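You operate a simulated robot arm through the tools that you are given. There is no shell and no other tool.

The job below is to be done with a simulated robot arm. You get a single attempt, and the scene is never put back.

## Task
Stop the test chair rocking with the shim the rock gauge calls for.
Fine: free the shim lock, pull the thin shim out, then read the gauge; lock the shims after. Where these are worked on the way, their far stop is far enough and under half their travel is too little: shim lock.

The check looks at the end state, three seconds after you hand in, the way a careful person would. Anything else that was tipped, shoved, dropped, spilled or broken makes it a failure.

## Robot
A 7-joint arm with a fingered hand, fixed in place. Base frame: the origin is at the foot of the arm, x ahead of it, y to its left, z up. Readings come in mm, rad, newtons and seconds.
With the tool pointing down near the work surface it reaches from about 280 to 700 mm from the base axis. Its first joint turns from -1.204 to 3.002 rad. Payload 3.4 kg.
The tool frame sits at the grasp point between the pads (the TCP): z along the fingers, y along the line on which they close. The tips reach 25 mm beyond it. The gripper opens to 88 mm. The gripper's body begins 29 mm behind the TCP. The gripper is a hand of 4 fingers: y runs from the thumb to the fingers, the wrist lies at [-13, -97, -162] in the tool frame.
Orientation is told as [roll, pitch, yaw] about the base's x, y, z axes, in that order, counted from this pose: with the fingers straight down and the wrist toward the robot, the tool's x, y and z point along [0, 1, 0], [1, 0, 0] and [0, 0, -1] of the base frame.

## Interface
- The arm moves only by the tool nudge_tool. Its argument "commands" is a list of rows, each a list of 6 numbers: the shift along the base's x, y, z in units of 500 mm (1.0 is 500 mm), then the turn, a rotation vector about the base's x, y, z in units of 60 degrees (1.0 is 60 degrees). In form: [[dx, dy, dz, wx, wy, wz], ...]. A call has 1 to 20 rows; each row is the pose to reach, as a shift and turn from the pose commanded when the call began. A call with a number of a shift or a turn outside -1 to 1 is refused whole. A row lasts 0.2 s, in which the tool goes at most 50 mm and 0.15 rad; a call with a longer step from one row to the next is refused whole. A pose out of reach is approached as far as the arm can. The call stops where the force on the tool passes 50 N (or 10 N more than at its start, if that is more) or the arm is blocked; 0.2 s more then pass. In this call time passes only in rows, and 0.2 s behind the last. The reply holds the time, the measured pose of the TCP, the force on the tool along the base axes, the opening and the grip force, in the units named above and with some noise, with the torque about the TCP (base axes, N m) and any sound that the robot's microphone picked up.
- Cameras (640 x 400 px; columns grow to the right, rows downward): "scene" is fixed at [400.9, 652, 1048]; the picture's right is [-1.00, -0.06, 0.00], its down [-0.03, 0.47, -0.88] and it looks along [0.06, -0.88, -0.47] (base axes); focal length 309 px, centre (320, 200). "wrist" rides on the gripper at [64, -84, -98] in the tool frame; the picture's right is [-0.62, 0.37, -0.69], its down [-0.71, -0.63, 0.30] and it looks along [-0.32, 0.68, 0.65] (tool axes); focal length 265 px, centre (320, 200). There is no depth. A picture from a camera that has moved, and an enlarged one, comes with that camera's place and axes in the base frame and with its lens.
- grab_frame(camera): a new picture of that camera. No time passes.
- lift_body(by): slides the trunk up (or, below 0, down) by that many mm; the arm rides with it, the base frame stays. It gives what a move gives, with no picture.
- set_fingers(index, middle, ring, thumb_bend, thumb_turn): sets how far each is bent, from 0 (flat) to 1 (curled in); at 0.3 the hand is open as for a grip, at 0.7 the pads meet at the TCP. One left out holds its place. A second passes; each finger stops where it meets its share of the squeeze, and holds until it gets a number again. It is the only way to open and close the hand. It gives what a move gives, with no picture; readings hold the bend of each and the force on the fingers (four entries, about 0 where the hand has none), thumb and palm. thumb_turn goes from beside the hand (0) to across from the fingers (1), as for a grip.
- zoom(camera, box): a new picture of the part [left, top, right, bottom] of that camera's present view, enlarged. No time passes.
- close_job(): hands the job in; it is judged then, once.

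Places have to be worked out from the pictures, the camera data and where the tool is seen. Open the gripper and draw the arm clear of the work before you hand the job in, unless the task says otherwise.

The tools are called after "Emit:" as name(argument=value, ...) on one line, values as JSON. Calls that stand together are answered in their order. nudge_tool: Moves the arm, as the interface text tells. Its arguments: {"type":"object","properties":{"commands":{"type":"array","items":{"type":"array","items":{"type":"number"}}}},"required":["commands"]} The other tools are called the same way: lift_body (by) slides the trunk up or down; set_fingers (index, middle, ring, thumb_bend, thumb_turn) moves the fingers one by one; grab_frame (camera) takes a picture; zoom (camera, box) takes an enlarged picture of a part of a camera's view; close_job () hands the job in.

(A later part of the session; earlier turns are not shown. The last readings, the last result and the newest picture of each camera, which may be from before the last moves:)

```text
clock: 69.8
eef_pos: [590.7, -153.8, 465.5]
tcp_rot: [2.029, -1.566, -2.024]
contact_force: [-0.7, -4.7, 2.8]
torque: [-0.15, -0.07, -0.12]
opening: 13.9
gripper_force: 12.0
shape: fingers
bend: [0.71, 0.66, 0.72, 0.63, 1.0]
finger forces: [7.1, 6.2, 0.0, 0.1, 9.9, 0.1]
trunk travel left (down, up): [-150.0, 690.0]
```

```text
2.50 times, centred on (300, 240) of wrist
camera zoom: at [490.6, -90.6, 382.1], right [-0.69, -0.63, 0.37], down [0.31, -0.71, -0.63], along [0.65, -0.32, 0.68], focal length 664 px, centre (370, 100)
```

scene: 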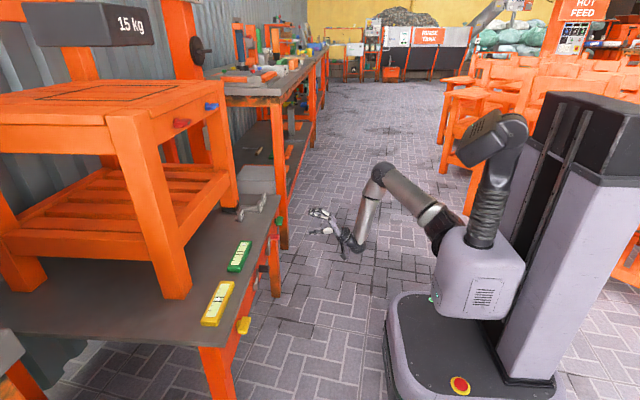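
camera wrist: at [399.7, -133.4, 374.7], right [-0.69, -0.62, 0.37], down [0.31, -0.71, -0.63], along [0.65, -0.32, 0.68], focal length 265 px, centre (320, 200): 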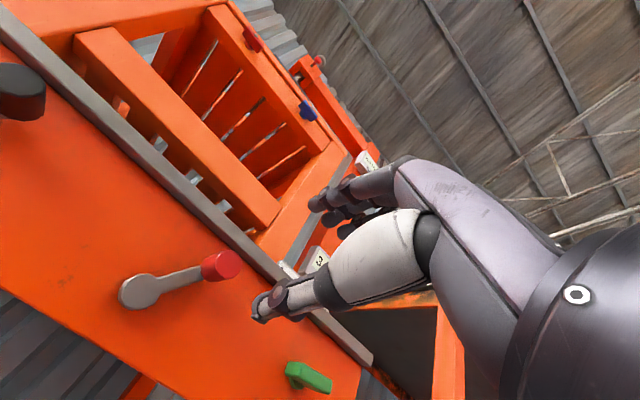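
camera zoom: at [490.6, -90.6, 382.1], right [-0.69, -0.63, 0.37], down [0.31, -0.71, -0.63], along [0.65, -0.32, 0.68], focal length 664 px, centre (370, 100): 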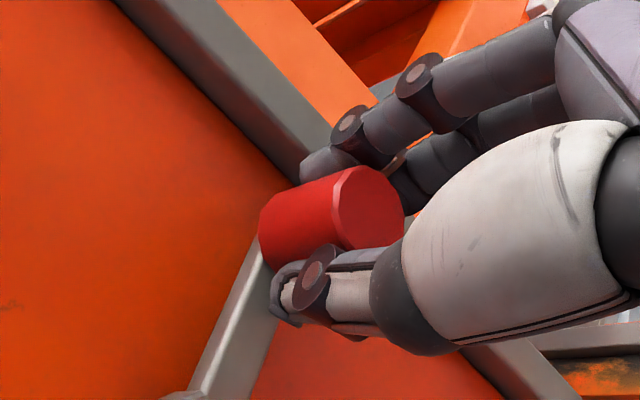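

The crank is now upright (~87°), the green level is unaffected, forces small. I keep following the arc down the +y side.

Emit:
nudge_tool(commands=[[0, 0.0094, -0.0012, 0, 0, 0], [0, 0.0188, -0.0034, 0, 0, 0], [0, 0.0278, -0.0062, 0, 0, 0], [0, 0.0368, -0.0098, 0, 0, 0], [0, 0.0452, -0.0142, 0, 0, 0], [0, 0.0532, -0.0194, 0, 0, 0], [0, 0.0608, -0.0252, 0, 0, 0], [0, 0.0678, -0.0318, 0, 0, 0]])

Emit:
zoom(camera="scene", box=[200, 200, 300, 280])

Emit:
zoom(camera="wrist", box=[200, 160, 400, 320])

```text
clock: 71.6
eef_pos: [588.1, -121.6, 452.2]
tcp_rot: [2.658, -1.562, -2.656]
contact_force: [-4.2, -15.0, 14.3]
torque: [0.03, -0.38, -0.32]
opening: 0.1
gripper_force: 12.1
shape: fingers
bend: [0.71, 0.6, 0.72, 0.72, 0.97]
finger forces: [3.0, 12.6, 6.9, 0.1, 0.3, 0.0]
trunk travel left (down, up): [-150.0, 690.0]
```

```text
5.00 times, centred on (250, 240) of scene
camera zoom: at [400.9, 652.0, 1048.0], right [-1.0, -0.06, 0.0], down [-0.03, 0.47, -0.88], along [0.06, -0.88, -0.47], focal length 1546 px, centre (670, 0)
```

zoom: 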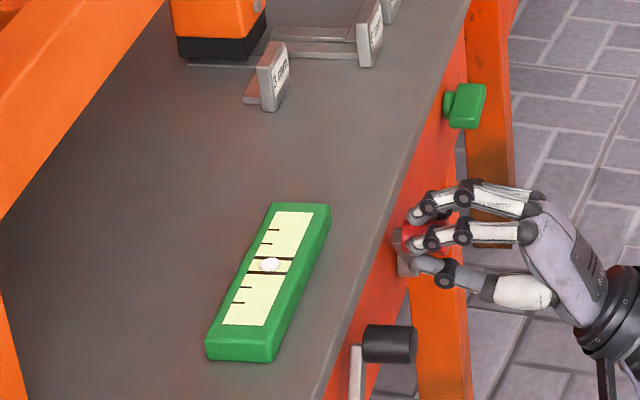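

```text
2.50 times, centred on (300, 240) of wrist
camera zoom: at [490.3, -58.6, 367.7], right [-0.7, -0.62, 0.36], down [0.31, -0.71, -0.63], along [0.65, -0.33, 0.69], focal length 664 px, centre (370, 100)
```

zoom: 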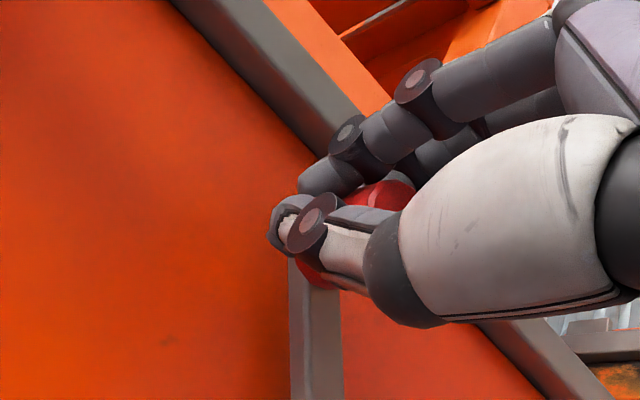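

The handle slipped out of the pinch partway — either friction or a stop. I open the hand and look at where the crank stands.

Emit:
set_fingers(index=0.45, middle=0.45, ring=0.45, thumb_bend=0.45)

Emit:
zoom(camera="scene", box=[250, 210, 300, 270])

Emit:
zoom(camera="wrist", box=[200, 160, 400, 320])

```text
clock: 72.6
eef_pos: [588.8, -117.8, 449.4]
tcp_rot: [1.603, -1.569, -1.597]
contact_force: [0.2, 0.4, -0.1]
torque: [-0.01, -0.03, 0.02]
opening: 52.2
gripper_force: 0.0
shape: fingers
bend: [0.45, 0.45, 0.45, 0.45, 0.97]
finger forces: [0.0, 0.0, 0.0, 0.0, 0.1, 0.0]
trunk travel left (down, up): [-150.0, 690.0]
```

```text
6.67 times, centred on (275, 240) of scene
camera zoom: at [400.9, 652.0, 1048.0], right [-1.0, -0.06, 0.0], down [-0.03, 0.47, -0.88], along [0.06, -0.88, -0.47], focal length 2062 px, centre (620, -67)
```

zoom: 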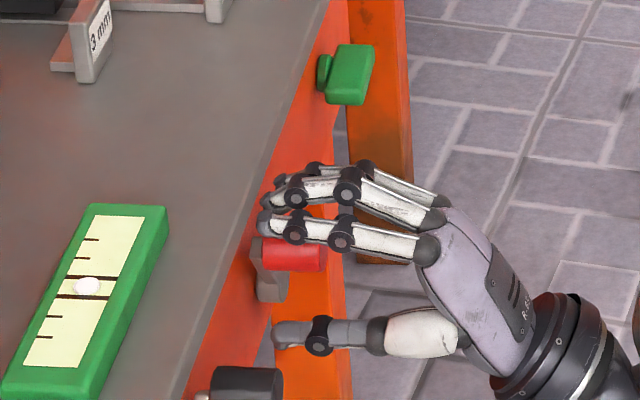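

```text
2.50 times, centred on (300, 240) of wrist
camera zoom: at [490.3, -56.6, 365.5], right [-0.69, -0.62, 0.37], down [0.31, -0.71, -0.63], along [0.66, -0.32, 0.68], focal length 664 px, centre (370, 100)
```

zoom: 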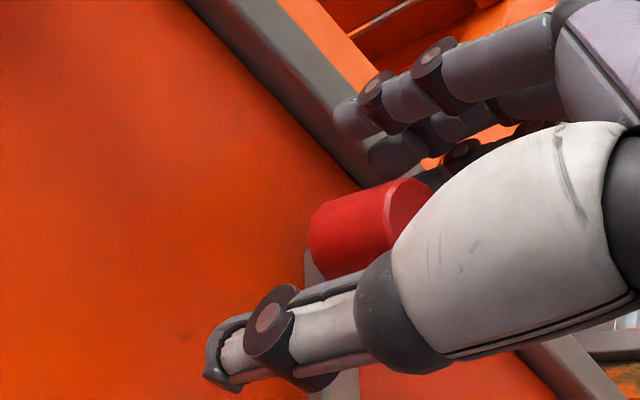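

The crank now stands at ~62° (moved ~64° from its start). I back off, roll the hand so the fingers push along the handle's direction of travel, and regrip.

Emit:
nudge_tool(commands=[[-0.05, 0, 0, 0, 0, 0], [-0.1, 0, 0, 0, 0, 0], [-0.1, -0.01, 0.004, 0.13, 0, 0], [-0.1, -0.02, 0.008, 0.26, 0, 0], [-0.1, -0.03, 0.012, 0.39, 0, 0], [-0.1, -0.034, 0.014, 0.52, 0, 0], [-0.1, -0.034, 0.014, 0.65, 0, 0], [-0.1, -0.034, 0.014, 0.78, 0, 0], [-0.1, -0.034, 0.014, 0.9, 0, 0]])

Emit:
grab_frame(camera="wrist")

Emit:
zoom(camera="scene", box=[250, 210, 300, 270])

```text
clock: 74.6
eef_pos: [540.2, -136.7, 456.9]
tcp_rot: [1.575, -0.624, -1.572]
contact_force: [-0.5, 0.3, -0.3]
torque: [-0.01, 0.0, 0.02]
opening: 52.2
gripper_force: 0.0
shape: fingers
bend: [0.45, 0.45, 0.45, 0.45, 0.97]
finger forces: [0.0, 0.1, 0.1, 0.0, 0.1, 0.1]
trunk travel left (down, up): [-150.0, 690.0]
```

```text
taken
camera wrist: at [440.6, -33.2, 459.1], right [-0.69, -0.66, -0.29], down [0.31, 0.1, -0.95], along [0.66, -0.74, 0.14], focal length 265 px, centre (320, 200)
```

wrist: 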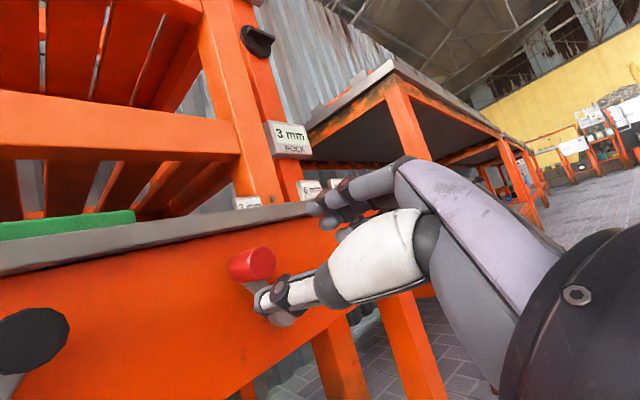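

```text
6.67 times, centred on (275, 240) of scene
camera zoom: at [400.9, 652.0, 1048.0], right [-1.0, -0.06, 0.0], down [-0.03, 0.47, -0.88], along [0.06, -0.88, -0.47], focal length 2062 px, centre (620, -67)
```

zoom: 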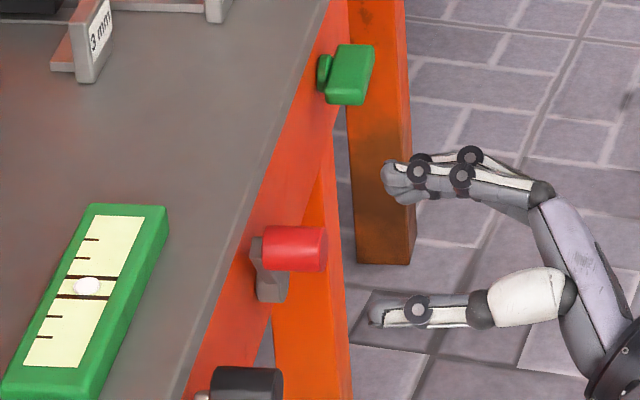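

Handle now at about (594–626, −132, 456); the hand is rolled 54° to suit. I advance and close on it again.

Emit:
nudge_tool(commands=[[0.04, 0.009, -0.002, 0, 0, 0], [0.08, 0.009, -0.002, 0, 0, 0], [0.1, 0.009, -0.002, 0, 0, 0]])

Emit:
set_fingers(index=0.75, middle=0.75, ring=0.75, thumb_bend=0.72)

Emit:
zoom(camera="scene", box=[250, 210, 300, 270])

Emit:
zoom(camera="wrist", box=[200, 160, 400, 320])

```text
clock: 75.4
eef_pos: [590.6, -132.8, 455.4]
tcp_rot: [1.576, -0.627, -1.571]
contact_force: [-0.2, -0.1, -0.1]
torque: [-0.02, 0.03, -0.06]
opening: 52.2
gripper_force: 0.0
shape: fingers
bend: [0.45, 0.45, 0.45, 0.45, 0.97]
finger forces: [0.0, 0.0, 0.0, 0.1, 0.1, 0.0]
trunk travel left (down, up): [-150.0, 690.0]
```

```text
clock: 76.4
eef_pos: [589.9, -133.6, 455.8]
tcp_rot: [1.577, -0.627, -1.572]
contact_force: [6.5, -5.7, 2.6]
torque: [-0.03, 0.0, -0.05]
opening: 13.0
gripper_force: 9.6
shape: fingers
bend: [0.61, 0.66, 0.75, 0.64, 0.97]
finger forces: [6.9, 6.1, 0.0, 0.1, 6.4, 0.1]
trunk travel left (down, up): [-150.0, 690.0]
```

```text
6.67 times, centred on (275, 240) of scene
camera zoom: at [400.9, 652.0, 1048.0], right [-1.0, -0.06, 0.0], down [-0.03, 0.47, -0.88], along [0.06, -0.88, -0.47], focal length 2062 px, centre (620, -67)
```

zoom: 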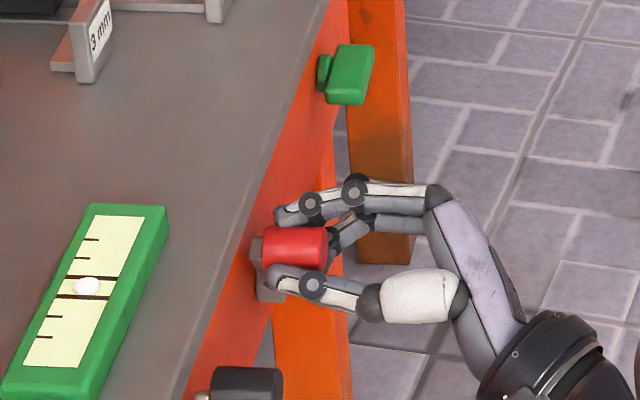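

```text
2.50 times, centred on (300, 240) of wrist
camera zoom: at [490.6, -29.2, 457.3], right [-0.69, -0.66, -0.29], down [0.31, 0.09, -0.95], along [0.65, -0.74, 0.14], focal length 664 px, centre (370, 100)
```

zoom: 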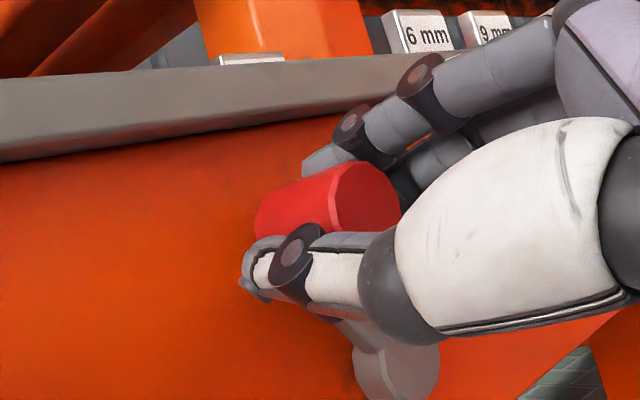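

Good grip on the handle. I follow the arc onward (rolling the hand with the crank) by about 30° and watch the force.

Emit:
nudge_tool(commands=[[0, 0.009, -0.0056, -0.1, 0, 0], [0, 0.0172, -0.012, -0.2, 0, 0], [0, 0.0248, -0.0194, -0.3, 0, 0], [0, 0.0316, -0.0274, -0.4, 0, 0], [0, 0.0374, -0.036, -0.5, 0, 0]])

Emit:
zoom(camera="scene", box=[250, 210, 300, 270])

Emit:
zoom(camera="wrist", box=[200, 160, 400, 320])

```text
clock: 77.6
eef_pos: [587.7, -118.8, 439.8]
tcp_rot: [1.594, -1.146, -1.603]
contact_force: [-8.2, -43.3, 11.0]
torque: [0.73, -0.26, -1.12]
opening: 16.8
gripper_force: 25.8
shape: fingers
bend: [0.47, 0.54, 0.75, 0.72, 0.97]
finger forces: [14.3, 39.0, 0.1, 0.0, 0.1, 0.0]
trunk travel left (down, up): [-150.0, 690.0]
```

```text
6.67 times, centred on (275, 240) of scene
camera zoom: at [400.9, 652.0, 1048.0], right [-1.0, -0.06, 0.0], down [-0.03, 0.47, -0.88], along [0.06, -0.88, -0.47], focal length 2062 px, centre (620, -67)
```

zoom: 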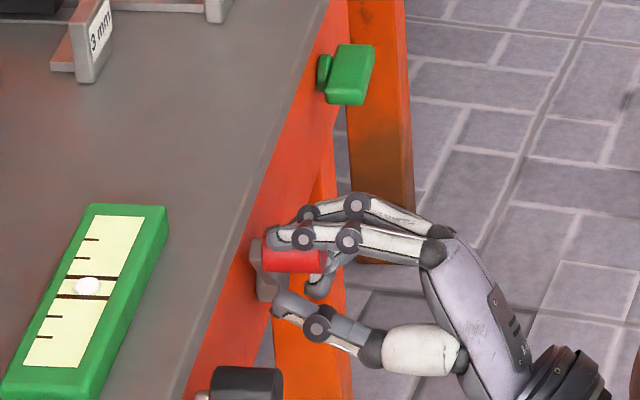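

```text
2.50 times, centred on (300, 240) of wrist
camera zoom: at [491.3, -26.0, 388.4], right [-0.7, -0.71, 0.07], down [0.31, -0.39, -0.87], along [0.64, -0.58, 0.5], focal length 664 px, centre (370, 100)
```

zoom: 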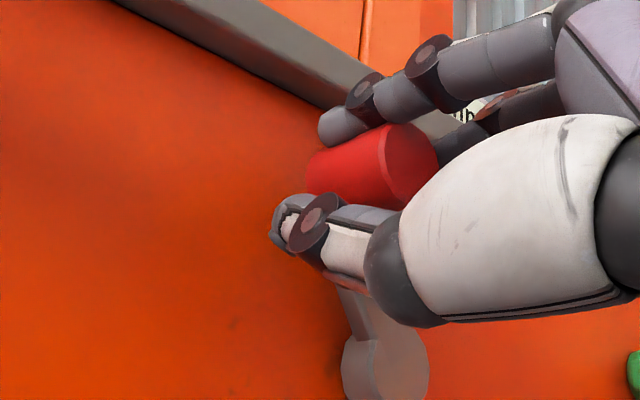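

The handle is held firm at ~60° with 45 N pushing — that's its far stop (about 65° of travel). I release, back off, and look for what changed.

Emit:
set_fingers(index=0.4, middle=0.4, ring=0.4, thumb_bend=0.4)

Emit:
nudge_tool(commands=[[-0.05, 0, 0, 0, 0, 0], [-0.12, 0, 0, 0, 0, 0], [-0.2, 0, 0, 0, 0, 0]])

Emit:
grab_frame(camera="scene")

Emit:
zoom(camera="scene", box=[190, 180, 310, 320])

Emit:
grab_frame(camera="wrist")

```text
clock: 78.6
eef_pos: [588.6, -112.1, 437.5]
tcp_rot: [1.578, -1.15, -1.57]
contact_force: [0.2, -0.2, 0.5]
torque: [-0.01, -0.03, 0.01]
opening: 63.9
gripper_force: 0.2
shape: fingers
bend: [0.4, 0.39, 0.4, 0.4, 0.97]
finger forces: [0.0, 0.6, 0.0, 0.0, 0.0, 0.0]
trunk travel left (down, up): [-150.0, 690.0]
```

```text
clock: 79.4
eef_pos: [489.5, -113.0, 437.7]
tcp_rot: [1.58, -1.151, -1.574]
contact_force: [-0.4, 0.6, -0.8]
torque: [-0.04, -0.01, 0.0]
opening: 63.5
gripper_force: 0.1
shape: fingers
bend: [0.4, 0.4, 0.4, 0.4, 0.97]
finger forces: [0.1, 0.0, 0.1, 0.1, 0.0, 0.0]
trunk travel left (down, up): [-150.0, 690.0]
```

```text
taken
```

scene: 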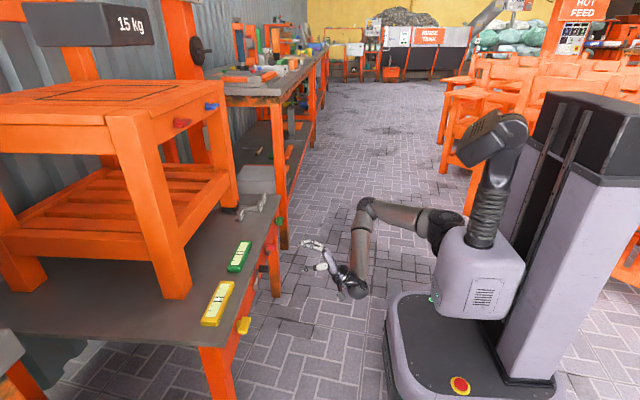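

```text
2.86 times, centred on (250, 250) of scene
camera zoom: at [400.9, 652.0, 1048.0], right [-1.0, -0.06, 0.0], down [-0.03, 0.47, -0.88], along [0.06, -0.88, -0.47], focal length 884 px, centre (520, 57)
```

zoom: 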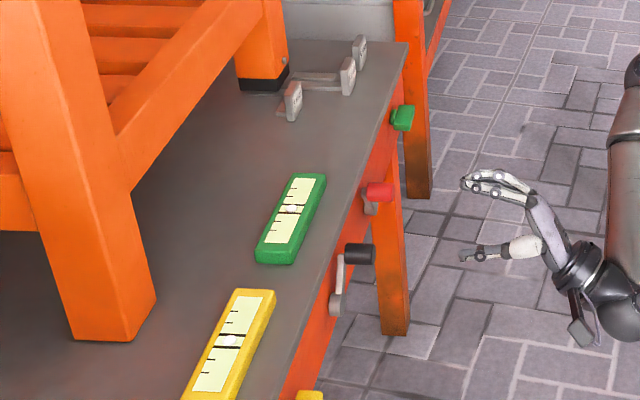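

```text
taken
camera wrist: at [389.9, -22.1, 387.1], right [-0.69, -0.72, 0.08], down [0.31, -0.39, -0.87], along [0.65, -0.57, 0.49], focal length 265 px, centre (320, 200)
```

wrist: 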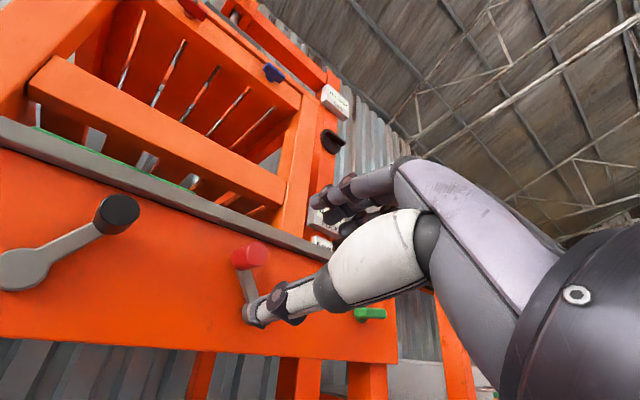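

Both levels are still centred, so the red crank isn't tied to them. Now I prepare to test the 3 mm shim: I raise the hand and pitch it to point steeply down (about −20°) in front of the bench.

Emit:
nudge_tool(commands=[[0.0, 0, 0.04, -0.1, 0, 0], [0.0, 0, 0.08, -0.2, 0, 0], [0.0, 0, 0.14, -0.3, 0, 0], [0.0, 0, 0.2, -0.4, 0, 0]])

Emit:
nudge_tool(commands=[[0, -0.01, 0.02, 0, 0.13, 0], [0, -0.02, 0.04, 0, 0.26, 0], [0, -0.03, 0.06, 0, 0.39, 0], [0, -0.04, 0.08, 0, 0.52, 0], [0, -0.05, 0.1, 0, 0.65, 0], [0, -0.06, 0.12, 0, 0.78, 0], [0, -0.07, 0.12, 0, 0.91, 0]])

Emit:
nudge_tool(commands=[[0, 0, 0, 0, 0.13, 0], [0, 0, 0, 0, 0.257, 0]])

Emit:
set_fingers(index=0.3, middle=0.3, ring=0.3, thumb_bend=0.3)

Emit:
grab_frame(camera="wrist")

Emit:
grab_frame(camera="scene")

```text
clock: 80.4
eef_pos: [488.8, -114.1, 537.5]
tcp_rot: [1.202, -1.571, -1.196]
contact_force: [0.3, -0.1, 0.0]
torque: [-0.01, 0.03, 0.0]
opening: 63.3
gripper_force: 0.1
shape: fingers
bend: [0.4, 0.4, 0.4, 0.4, 0.97]
finger forces: [0.0, 0.0, 0.0, 0.0, 0.0, 0.0]
trunk travel left (down, up): [-150.0, 690.0]
```

```text
clock: 82.0
eef_pos: [490.4, -149.0, 597.5]
tcp_rot: [0.008, -0.618, -0.002]
contact_force: [-0.5, 0.2, -0.4]
torque: [-0.01, 0.03, -0.01]
opening: 63.4
gripper_force: 0.0
shape: fingers
bend: [0.4, 0.4, 0.4, 0.4, 0.97]
finger forces: [0.0, 0.1, 0.0, 0.0, 0.1, 0.1]
trunk travel left (down, up): [-150.0, 690.0]
```

```text
clock: 82.6
eef_pos: [489.7, -149.2, 597.6]
tcp_rot: [0.004, -0.351, 0.0]
contact_force: [-0.5, -0.1, -0.2]
torque: [0.03, -0.01, -0.01]
opening: 63.4
gripper_force: 0.1
shape: fingers
bend: [0.4, 0.4, 0.4, 0.4, 0.97]
finger forces: [0.0, 0.0, 0.0, 0.0, 0.0, 0.0]
trunk travel left (down, up): [-150.0, 690.0]
```

```text
clock: 83.6
eef_pos: [488.8, -148.2, 597.5]
tcp_rot: [0.006, -0.349, -0.004]
contact_force: [-0.6, -0.6, 0.4]
torque: [0.0, 0.01, 0.01]
opening: 84.7
gripper_force: 0.0
shape: fingers
bend: [0.3, 0.3, 0.3, 0.3, 0.97]
finger forces: [0.0, 0.1, 0.0, 0.0, 0.1, 0.0]
trunk travel left (down, up): [-150.0, 690.0]
```

```text
taken
camera wrist: at [377.1, -85.9, 661.1], right [0.11, -0.62, 0.77], down [-0.49, -0.71, -0.51], along [0.87, -0.32, -0.38], focal length 265 px, centre (320, 200)
```

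wrist: 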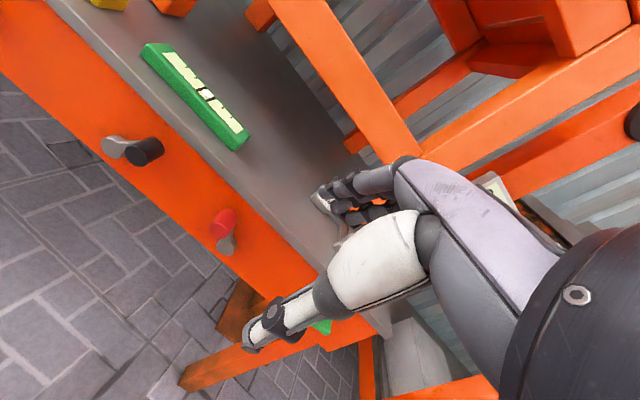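

```text
taken
```

scene: 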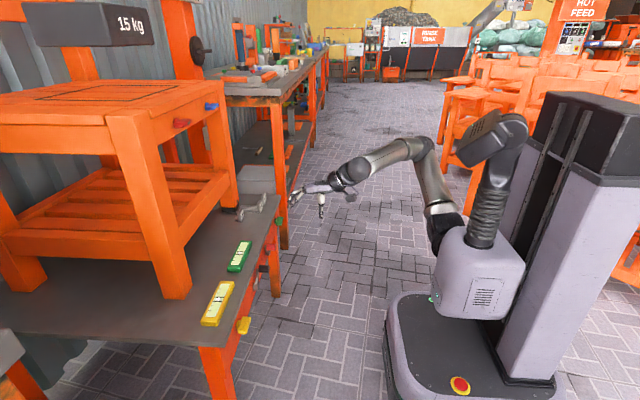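

Hand is pitched −20° with the bench in view. I come in low over the bench at y≈−150 (between the green level and the shims), under the chair's lower rail.

Emit:
set_fingers(index=0.38, middle=0.38, ring=0.38, thumb_bend=0.4)

Emit:
nudge_tool(commands=[[0.07, -0.006, -0.02, 0, 0, 0], [0.14, -0.006, -0.05, 0, 0, 0], [0.21, -0.006, -0.08, 0, 0, 0], [0.28, -0.006, -0.095, 0, 0, 0], [0.34, -0.006, -0.1, 0, 0, 0]])

Emit:
grab_frame(camera="wrist")

Emit:
zoom(camera="scene", box=[180, 160, 320, 260])

```text
clock: 84.6
eef_pos: [489.9, -149.4, 598.3]
tcp_rot: [0.006, -0.35, -0.001]
contact_force: [0.3, 0.7, 0.5]
torque: [0.02, -0.04, 0.01]
opening: 66.2
gripper_force: 0.0
shape: fingers
bend: [0.38, 0.38, 0.38, 0.4, 0.97]
finger forces: [0.0, 0.0, 0.1, 0.0, 0.1, 0.1]
trunk travel left (down, up): [-150.0, 690.0]
```

```text
clock: 85.8
eef_pos: [660.2, -152.2, 547.8]
tcp_rot: [0.005, -0.35, -0.003]
contact_force: [0.0, 0.6, 0.0]
torque: [-0.04, 0.0, -0.03]
opening: 66.1
gripper_force: 0.0
shape: fingers
bend: [0.38, 0.38, 0.38, 0.4, 0.97]
finger forces: [0.0, 0.1, 0.0, 0.0, 0.0, 0.1]
trunk travel left (down, up): [-150.0, 690.0]
```

```text
taken
camera wrist: at [547.8, -89.7, 611.6], right [0.11, -0.62, 0.77], down [-0.49, -0.71, -0.51], along [0.87, -0.32, -0.38], focal length 265 px, centre (320, 200)
```

wrist: 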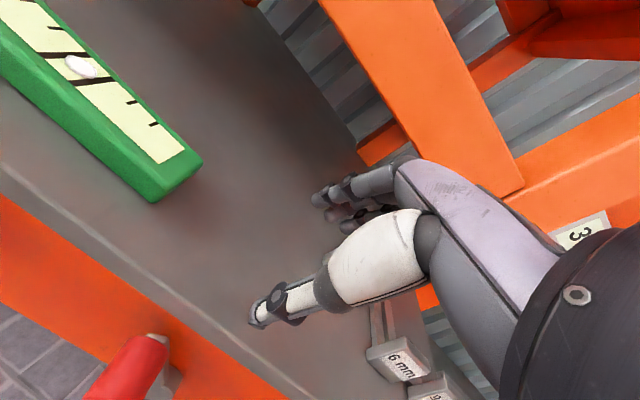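

```text
4.00 times, centred on (250, 210) of scene
camera zoom: at [400.9, 652.0, 1048.0], right [-1.0, -0.06, 0.0], down [-0.03, 0.47, -0.88], along [0.06, -0.88, -0.47], focal length 1237 px, centre (600, 160)
```

zoom: 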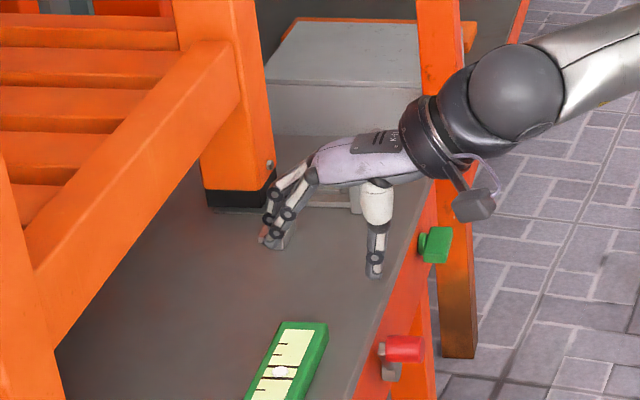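

Clear so far. I move further in (+x) and slightly down, still beside the 3 mm tab.

Emit:
nudge_tool(commands=[[0.05, 0.004, 0, 0, 0, 0], [0.1, 0.004, -0.006, 0, 0, 0], [0.132, 0.004, -0.012, 0, 0, 0]])

Emit:
grab_frame(camera="wrist")

Emit:
zoom(camera="scene", box=[210, 180, 290, 240])

```text
clock: 86.6
eef_pos: [725.8, -149.1, 540.4]
tcp_rot: [0.005, -0.349, -0.003]
contact_force: [-0.1, 0.1, -0.9]
torque: [0.0, 0.02, 0.01]
opening: 66.1
gripper_force: 0.1
shape: fingers
bend: [0.38, 0.38, 0.38, 0.4, 0.97]
finger forces: [0.0, 0.1, 0.1, 0.0, 0.0, 0.0]
trunk travel left (down, up): [-150.0, 690.0]
```

```text
taken
camera wrist: at [613.7, -87.4, 605.4], right [0.11, -0.62, 0.77], down [-0.49, -0.71, -0.51], along [0.87, -0.32, -0.38], focal length 265 px, centre (320, 200)
```

wrist: 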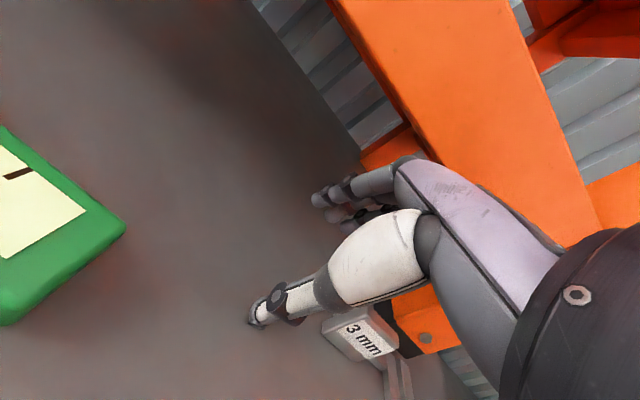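

```text
6.67 times, centred on (250, 210) of scene
camera zoom: at [400.9, 652.0, 1048.0], right [-1.0, -0.06, 0.0], down [-0.03, 0.47, -0.88], along [0.06, -0.88, -0.47], focal length 2062 px, centre (787, 133)
```

zoom: 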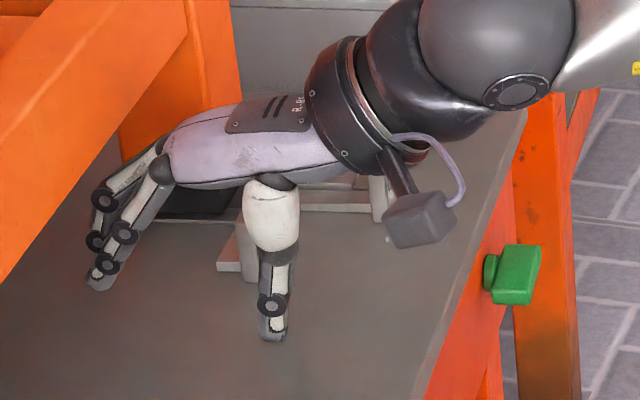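

The tab's label face is at (717,−216,520) and my hand straddles that x-range beside it. I slide −y so the tab enters between thumb and fingers.

Emit:
nudge_tool(commands=[[0, -0.04, 0, 0, 0, 0], [0, -0.08, 0, 0, 0, 0], [0, -0.11, 0, 0, 0, 0], [0, -0.126, 0, 0, 0, 0]])

Emit:
grab_frame(camera="wrist")

Emit:
zoom(camera="scene", box=[210, 180, 290, 240])

```text
clock: 87.6
eef_pos: [724.7, -212.3, 541.4]
tcp_rot: [0.005, -0.348, -0.003]
contact_force: [0.0, 0.6, 0.4]
torque: [-0.02, 0.04, 0.03]
opening: 66.4
gripper_force: 0.0
shape: fingers
bend: [0.38, 0.38, 0.38, 0.4, 0.97]
finger forces: [0.0, 0.0, 0.0, 0.0, 0.1, 0.1]
trunk travel left (down, up): [-150.0, 690.0]
```

```text
taken
camera wrist: at [613.1, -150.0, 605.5], right [0.11, -0.62, 0.77], down [-0.49, -0.71, -0.51], along [0.87, -0.32, -0.38], focal length 265 px, centre (320, 200)
```

wrist: 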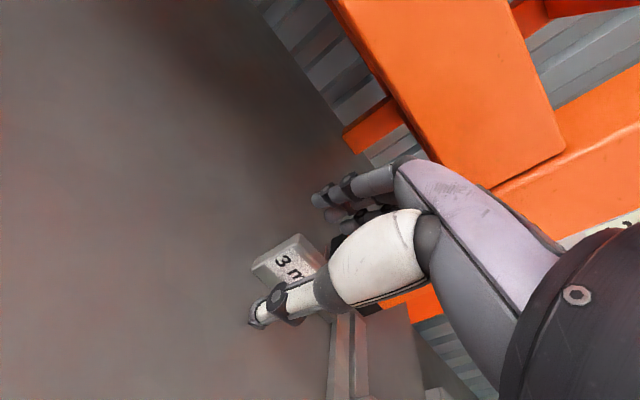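

```text
6.67 times, centred on (250, 210) of scene
camera zoom: at [400.9, 652.0, 1048.0], right [-1.0, -0.06, 0.0], down [-0.03, 0.47, -0.88], along [0.06, -0.88, -0.47], focal length 2062 px, centre (787, 133)
```

zoom: 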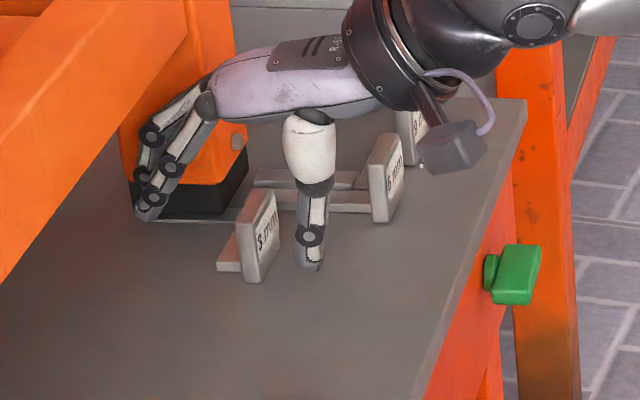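

The tab is now between thumb (front) and fingers (behind). I close gently on it.

Emit:
set_fingers(index=0.7, middle=0.7, ring=0.7, thumb_bend=0.7)

Emit:
zoom(camera="scene", box=[210, 180, 290, 240])

Emit:
zoom(camera="wrist", box=[200, 160, 400, 320])

```text
clock: 88.6
eef_pos: [725.2, -213.8, 542.5]
tcp_rot: [0.005, -0.349, -0.002]
contact_force: [-7.6, -0.9, -3.0]
torque: [-0.04, 0.2, 0.02]
opening: 12.5
gripper_force: 3.7
shape: fingers
bend: [0.7, 0.7, 0.7, 0.6, 0.97]
finger forces: [0.0, 0.1, 0.1, 0.0, 7.9, 0.0]
trunk travel left (down, up): [-150.0, 690.0]
```

```text
6.67 times, centred on (250, 210) of scene
camera zoom: at [400.9, 652.0, 1048.0], right [-1.0, -0.06, 0.0], down [-0.03, 0.47, -0.88], along [0.06, -0.88, -0.47], focal length 2062 px, centre (787, 133)
```

zoom: 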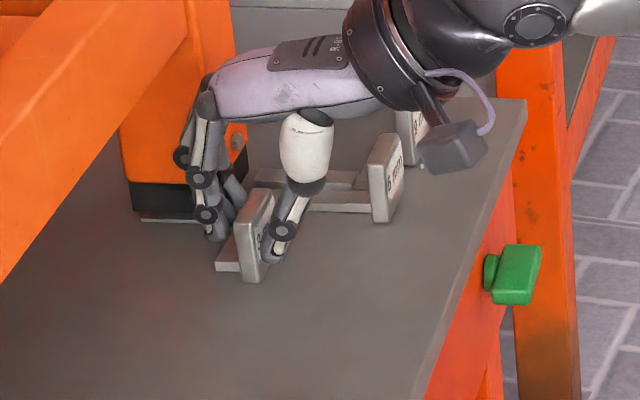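

```text
2.50 times, centred on (300, 240) of wrist
camera zoom: at [612.8, -150.1, 605.5], right [0.11, -0.62, 0.77], down [-0.49, -0.71, -0.51], along [0.87, -0.32, -0.38], focal length 664 px, centre (370, 100)
```

zoom: 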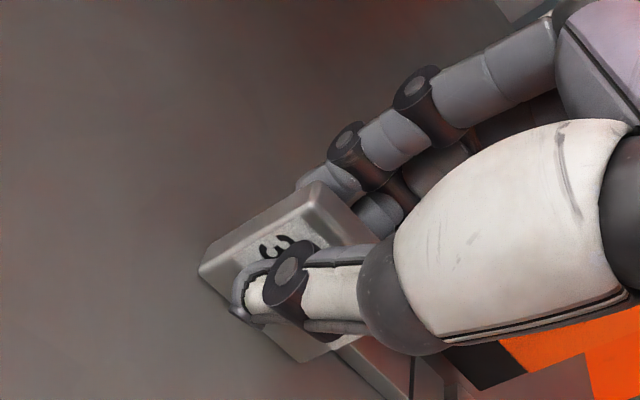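

The thumb touches the label but the fingers haven't reached the tab's back yet. I curl the fingers further to grip it.

Emit:
set_fingers(index=0.85, middle=0.85, ring=0.85, thumb_bend=0.62)

Emit:
zoom(camera="scene", box=[210, 180, 290, 240])

```text
clock: 89.6
eef_pos: [725.4, -212.3, 542.7]
tcp_rot: [0.008, -0.351, -0.002]
contact_force: [0.4, -1.3, 6.2]
torque: [0.05, 0.46, 0.15]
opening: 17.8
gripper_force: 14.5
shape: fingers
bend: [0.84, 0.85, 0.8, 0.5, 0.97]
finger forces: [7.7, 0.1, 7.2, 0.0, 14.2, 0.0]
trunk travel left (down, up): [-150.0, 690.0]
```

```text
6.67 times, centred on (250, 210) of scene
camera zoom: at [400.9, 652.0, 1048.0], right [-1.0, -0.06, 0.0], down [-0.03, 0.47, -0.88], along [0.06, -0.88, -0.47], focal length 2062 px, centre (787, 133)
```

zoom: 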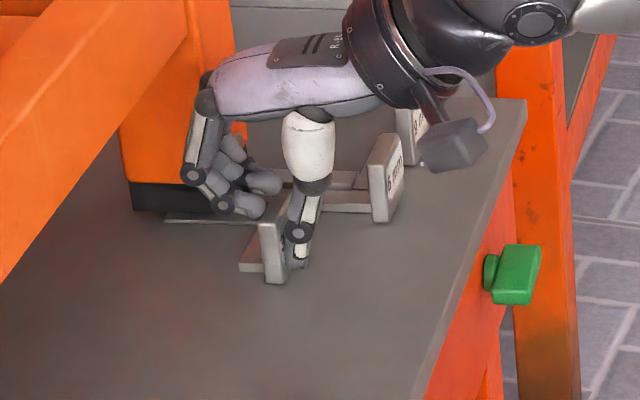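

The shim moved out ~12 mm with ordinary finger force — the red crank is indeed the shim lock. I pull the 3 mm shim out in −x.

Emit:
nudge_tool(commands=[[-0.02, 0, 0, 0, 0, 0], [-0.04, 0, 0, 0, 0, 0], [-0.06, 0, 0, 0, 0, 0], [-0.08, 0, 0, 0, 0, 0]])

Emit:
zoom(camera="scene", box=[210, 180, 290, 240])

Emit:
grab_frame(camera="wrist")

```text
clock: 90.6
eef_pos: [685.3, -212.4, 541.7]
tcp_rot: [0.004, -0.353, -0.001]
contact_force: [7.0, -0.4, 7.9]
torque: [-0.02, 0.36, 0.17]
opening: 17.8
gripper_force: 14.7
shape: fingers
bend: [0.84, 0.85, 0.8, 0.5, 0.97]
finger forces: [9.8, 0.0, 8.8, 0.0, 11.5, 0.1]
trunk travel left (down, up): [-150.0, 690.0]
```

```text
6.67 times, centred on (250, 210) of scene
camera zoom: at [400.9, 652.0, 1048.0], right [-1.0, -0.06, 0.0], down [-0.03, 0.47, -0.88], along [0.06, -0.88, -0.47], focal length 2062 px, centre (787, 133)
```

zoom: 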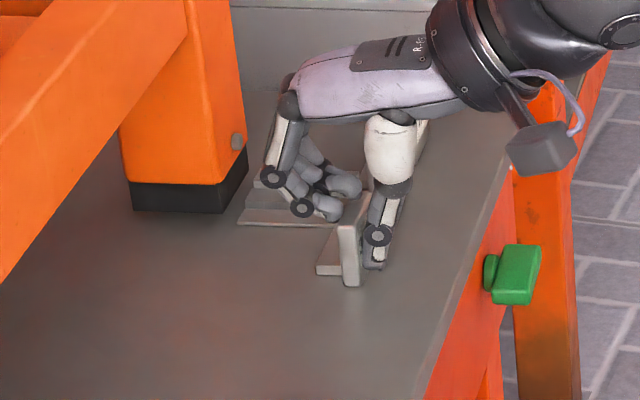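

```text
taken
camera wrist: at [572.7, -149.5, 606.7], right [0.11, -0.62, 0.77], down [-0.49, -0.71, -0.51], along [0.87, -0.32, -0.38], focal length 265 px, centre (320, 200)
```

wrist: 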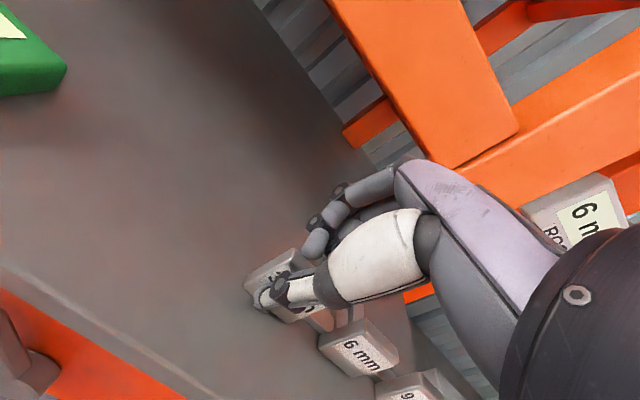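

The ROCK gauge now reads "6 m…". The 3 mm tab is level with the 6 mm tab (x≈666). I pull a few mm more to feel for its out-stop.

Emit:
nudge_tool(commands=[[-0.008, 0, 0, 0, 0, 0], [-0.016, 0, 0, 0, 0, 0]])

Emit:
zoom(camera="wrist", box=[480, 140, 640, 260])

Emit:
zoom(camera="wrist", box=[220, 220, 460, 400])

```text
clock: 91.2
eef_pos: [679.0, -210.6, 543.7]
tcp_rot: [0.006, -0.354, -0.003]
contact_force: [22.9, -2.4, 13.8]
torque: [-0.23, -0.03, 0.34]
opening: 16.5
gripper_force: 20.2
shape: fingers
bend: [0.84, 0.85, 0.81, 0.53, 0.97]
finger forces: [14.5, 0.0, 20.2, 0.0, 5.3, 0.0]
trunk travel left (down, up): [-150.0, 690.0]
```

```text
3.33 times, centred on (560, 200) of wrist
camera zoom: at [565.8, -149.4, 606.8], right [0.11, -0.62, 0.77], down [-0.49, -0.71, -0.51], along [0.87, -0.32, -0.38], focal length 885 px, centre (-480, 200)
```

zoom: 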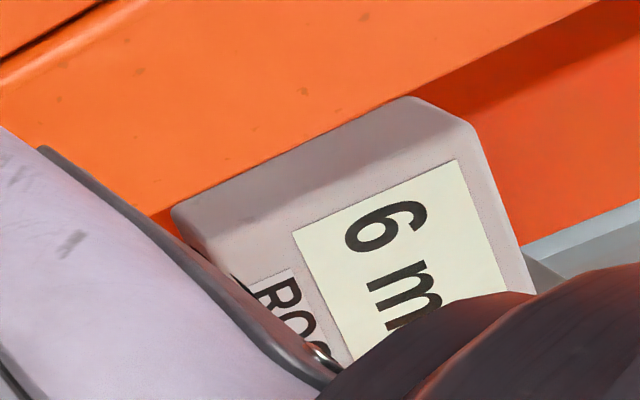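

```text
2.22 times, centred on (340, 310) of wrist
camera zoom: at [565.8, -149.4, 606.8], right [0.11, -0.62, 0.77], down [-0.49, -0.71, -0.51], along [0.87, -0.32, -0.38], focal length 590 px, centre (276, -44)
```

zoom: 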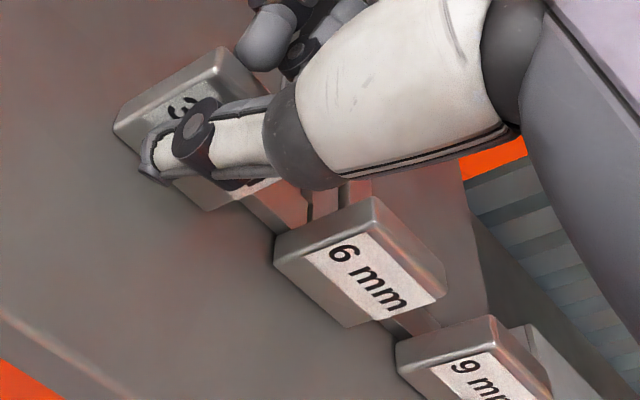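

The out-stop is reached (23 N) and the gauge reads 6 mm. I relax the pull, open the fingers and slide the hand out sideways (+y), then retreat.

Emit:
nudge_tool(commands=[[0.008, 0, 0, 0, 0, 0]])

Emit:
set_fingers(index=0.38, middle=0.38, ring=0.38, thumb_bend=0.4)

Emit:
grab_frame(camera="wrist")

Emit:
zoom(camera="scene", box=[210, 180, 290, 240])

```text
clock: 91.6
eef_pos: [681.0, -212.3, 543.9]
tcp_rot: [0.005, -0.351, -0.002]
contact_force: [12.5, -1.1, 13.2]
torque: [-0.15, 0.18, 0.27]
opening: 17.0
gripper_force: 18.0
shape: fingers
bend: [0.84, 0.85, 0.81, 0.53, 0.97]
finger forces: [11.5, 0.0, 15.8, 0.0, 9.2, 0.0]
trunk travel left (down, up): [-150.0, 690.0]
```

```text
clock: 92.6
eef_pos: [682.3, -212.0, 540.5]
tcp_rot: [0.006, -0.347, -0.001]
contact_force: [-0.6, -0.2, -0.2]
torque: [-0.04, 0.01, 0.0]
opening: 65.8
gripper_force: 0.0
shape: fingers
bend: [0.38, 0.38, 0.38, 0.4, 0.97]
finger forces: [0.1, 0.0, 0.0, 0.0, 0.0, 0.1]
trunk travel left (down, up): [-150.0, 690.0]
```

```text
taken
camera wrist: at [569.1, -149.7, 604.8], right [0.11, -0.62, 0.77], down [-0.49, -0.71, -0.5], along [0.87, -0.32, -0.38], focal length 265 px, centre (320, 200)
```

wrist: 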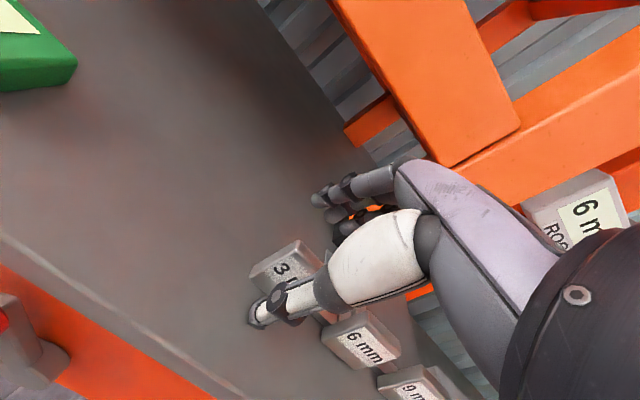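

```text
6.67 times, centred on (250, 210) of scene
camera zoom: at [400.9, 652.0, 1048.0], right [-1.0, -0.06, 0.0], down [-0.03, 0.47, -0.88], along [0.06, -0.88, -0.47], focal length 2062 px, centre (787, 133)
```

zoom: 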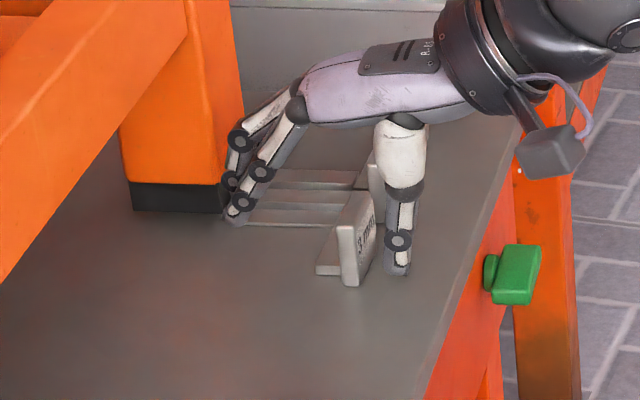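

Hand is open and clear. I slide out in +y, retreat, and move in front of the tabs for pushing the 6 mm shim, with fingers nearly straight and the thumb tucked in.

Emit:
nudge_tool(commands=[[0, 0.05, 0, 0, 0, 0], [0, 0.1, 0, 0, 0, 0], [0, 0.14, 0.004, 0, 0, 0], [-0.08, 0.14, 0.02, 0, 0, 0], [-0.16, 0.14, 0.03, 0, 0, 0]])

Emit:
set_fingers(index=0.45, middle=0.45, ring=0.45, thumb_bend=0.75)

Emit:
nudge_tool(commands=[[0, -0.06, 0, 0, 0, 0], [0, -0.13, 0, 0, 0, 0], [0, -0.2, -0.01, 0, 0, 0], [0, -0.26, -0.03, 0, 0, 0]])

Emit:
grab_frame(camera="wrist")

Emit:
zoom(camera="scene", box=[210, 170, 310, 245])

```text
clock: 93.8
eef_pos: [601.7, -141.1, 555.2]
tcp_rot: [0.005, -0.348, -0.005]
contact_force: [0.9, 0.6, 0.4]
torque: [0.0, 0.04, 0.0]
opening: 65.7
gripper_force: 0.2
shape: fingers
bend: [0.38, 0.38, 0.38, 0.4, 0.97]
finger forces: [0.0, 0.0, 0.1, 0.1, 0.1, 0.0]
trunk travel left (down, up): [-150.0, 690.0]
```

```text
clock: 94.8
eef_pos: [601.8, -141.4, 556.6]
tcp_rot: [0.006, -0.349, -0.002]
contact_force: [-0.2, 0.2, 0.7]
torque: [0.0, -0.03, 0.03]
opening: 18.7
gripper_force: 0.0
shape: fingers
bend: [0.45, 0.45, 0.45, 0.75, 0.97]
finger forces: [0.1, 0.1, 0.1, 0.1, 0.0, 0.0]
trunk travel left (down, up): [-150.0, 690.0]
```

```text
clock: 95.8
eef_pos: [600.8, -273.4, 543.1]
tcp_rot: [0.005, -0.35, -0.002]
contact_force: [0.1, -0.1, 0.5]
torque: [0.0, 0.0, 0.01]
opening: 18.5
gripper_force: 0.1
shape: fingers
bend: [0.45, 0.45, 0.45, 0.75, 0.97]
finger forces: [0.1, 0.0, 0.1, 0.0, 0.0, 0.1]
trunk travel left (down, up): [-150.0, 690.0]
```

```text
taken
camera wrist: at [488.6, -210.2, 606.5], right [0.11, -0.62, 0.77], down [-0.49, -0.71, -0.51], along [0.87, -0.32, -0.38], focal length 265 px, centre (320, 200)
```

wrist: 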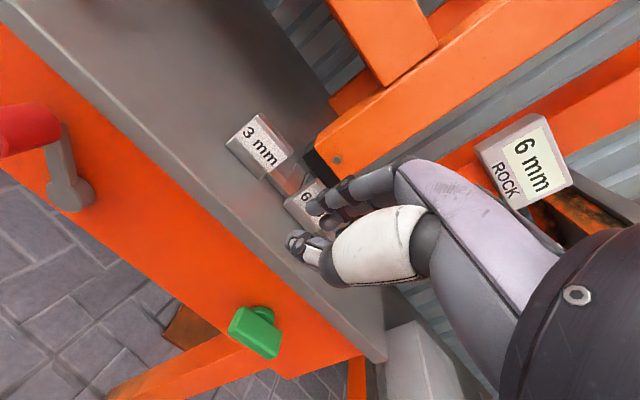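

```text
5.33 times, centred on (260, 208) of scene
camera zoom: at [400.9, 652.0, 1048.0], right [-1.0, -0.06, 0.0], down [-0.03, 0.47, -0.88], along [0.06, -0.88, -0.47], focal length 1649 px, centre (640, 160)
```

zoom: 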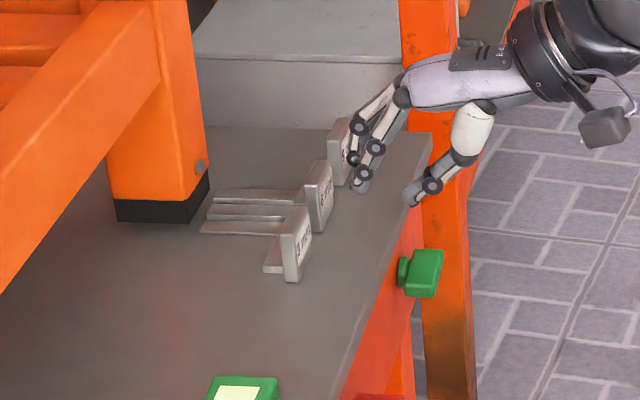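

The ROCK display clearly reads 6 mm, so the 6 mm shim is called for. I check how the fingers line up with the 6 mm tab.

Emit:
zoom(camera="wrist", box=[220, 100, 400, 280])

Emit:
zoom(camera="scene", box=[245, 185, 295, 222])

```text
2.22 times, centred on (310, 190) of wrist
camera zoom: at [488.6, -210.2, 606.5], right [0.11, -0.62, 0.77], down [-0.49, -0.71, -0.51], along [0.87, -0.32, -0.38], focal length 590 px, centre (342, 222)
```

zoom: 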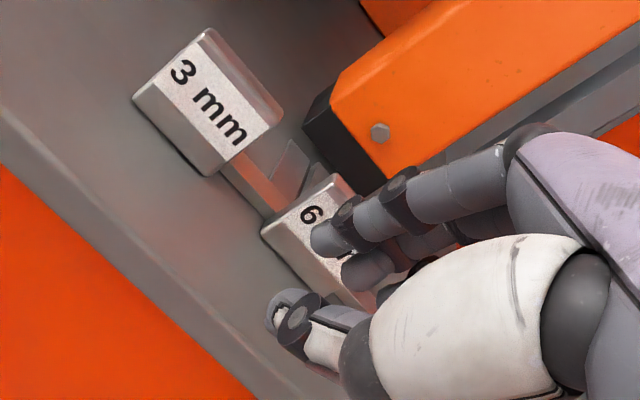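

```text
10.81 times, centred on (270, 204) of scene
camera zoom: at [400.9, 652.0, 1048.0], right [-1.0, -0.06, 0.0], down [-0.03, 0.47, -0.88], along [0.06, -0.88, -0.47], focal length 3343 px, centre (860, 162)
```

zoom: 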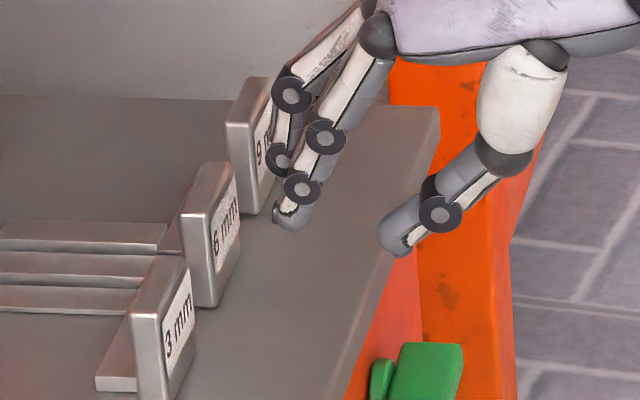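

I shift 8 mm in +y to centre the three fingers on the 6 mm tab, lower slightly, and approach until contact.

Emit:
nudge_tool(commands=[[0.0, 0.016, -0.018, 0, 0, 0], [0.02, 0.016, -0.018, 0, 0, 0], [0.04, 0.016, -0.018, 0, 0, 0], [0.06, 0.016, -0.018, 0, 0, 0]])

Emit:
zoom(camera="wrist", box=[220, 100, 400, 280])

Emit:
zoom(camera="scene", box=[225, 180, 295, 232])

```text
clock: 96.8
eef_pos: [631.6, -264.3, 533.4]
tcp_rot: [0.005, -0.349, -0.002]
contact_force: [-0.7, 0.2, -0.8]
torque: [0.02, 0.03, 0.0]
opening: 18.3
gripper_force: 0.3
shape: fingers
bend: [0.45, 0.46, 0.45, 0.75, 0.97]
finger forces: [0.0, 0.5, 0.0, 0.0, 0.0, 0.1]
trunk travel left (down, up): [-150.0, 690.0]
```

```text
2.22 times, centred on (310, 190) of wrist
camera zoom: at [519.4, -201.4, 596.6], right [0.11, -0.62, 0.77], down [-0.49, -0.71, -0.51], along [0.87, -0.32, -0.38], focal length 590 px, centre (342, 222)
```

zoom: 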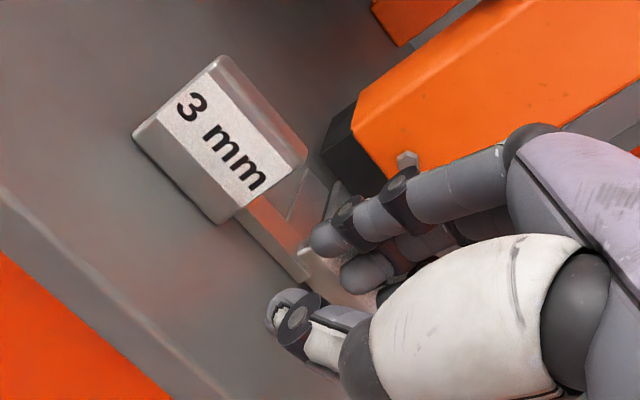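

```text
7.69 times, centred on (260, 206) of scene
camera zoom: at [400.9, 652.0, 1048.0], right [-1.0, -0.06, 0.0], down [-0.03, 0.47, -0.88], along [0.06, -0.88, -0.47], focal length 2379 px, centre (782, 154)
```

zoom: 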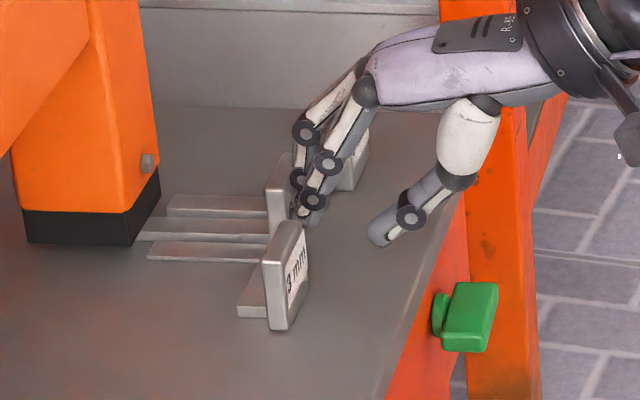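

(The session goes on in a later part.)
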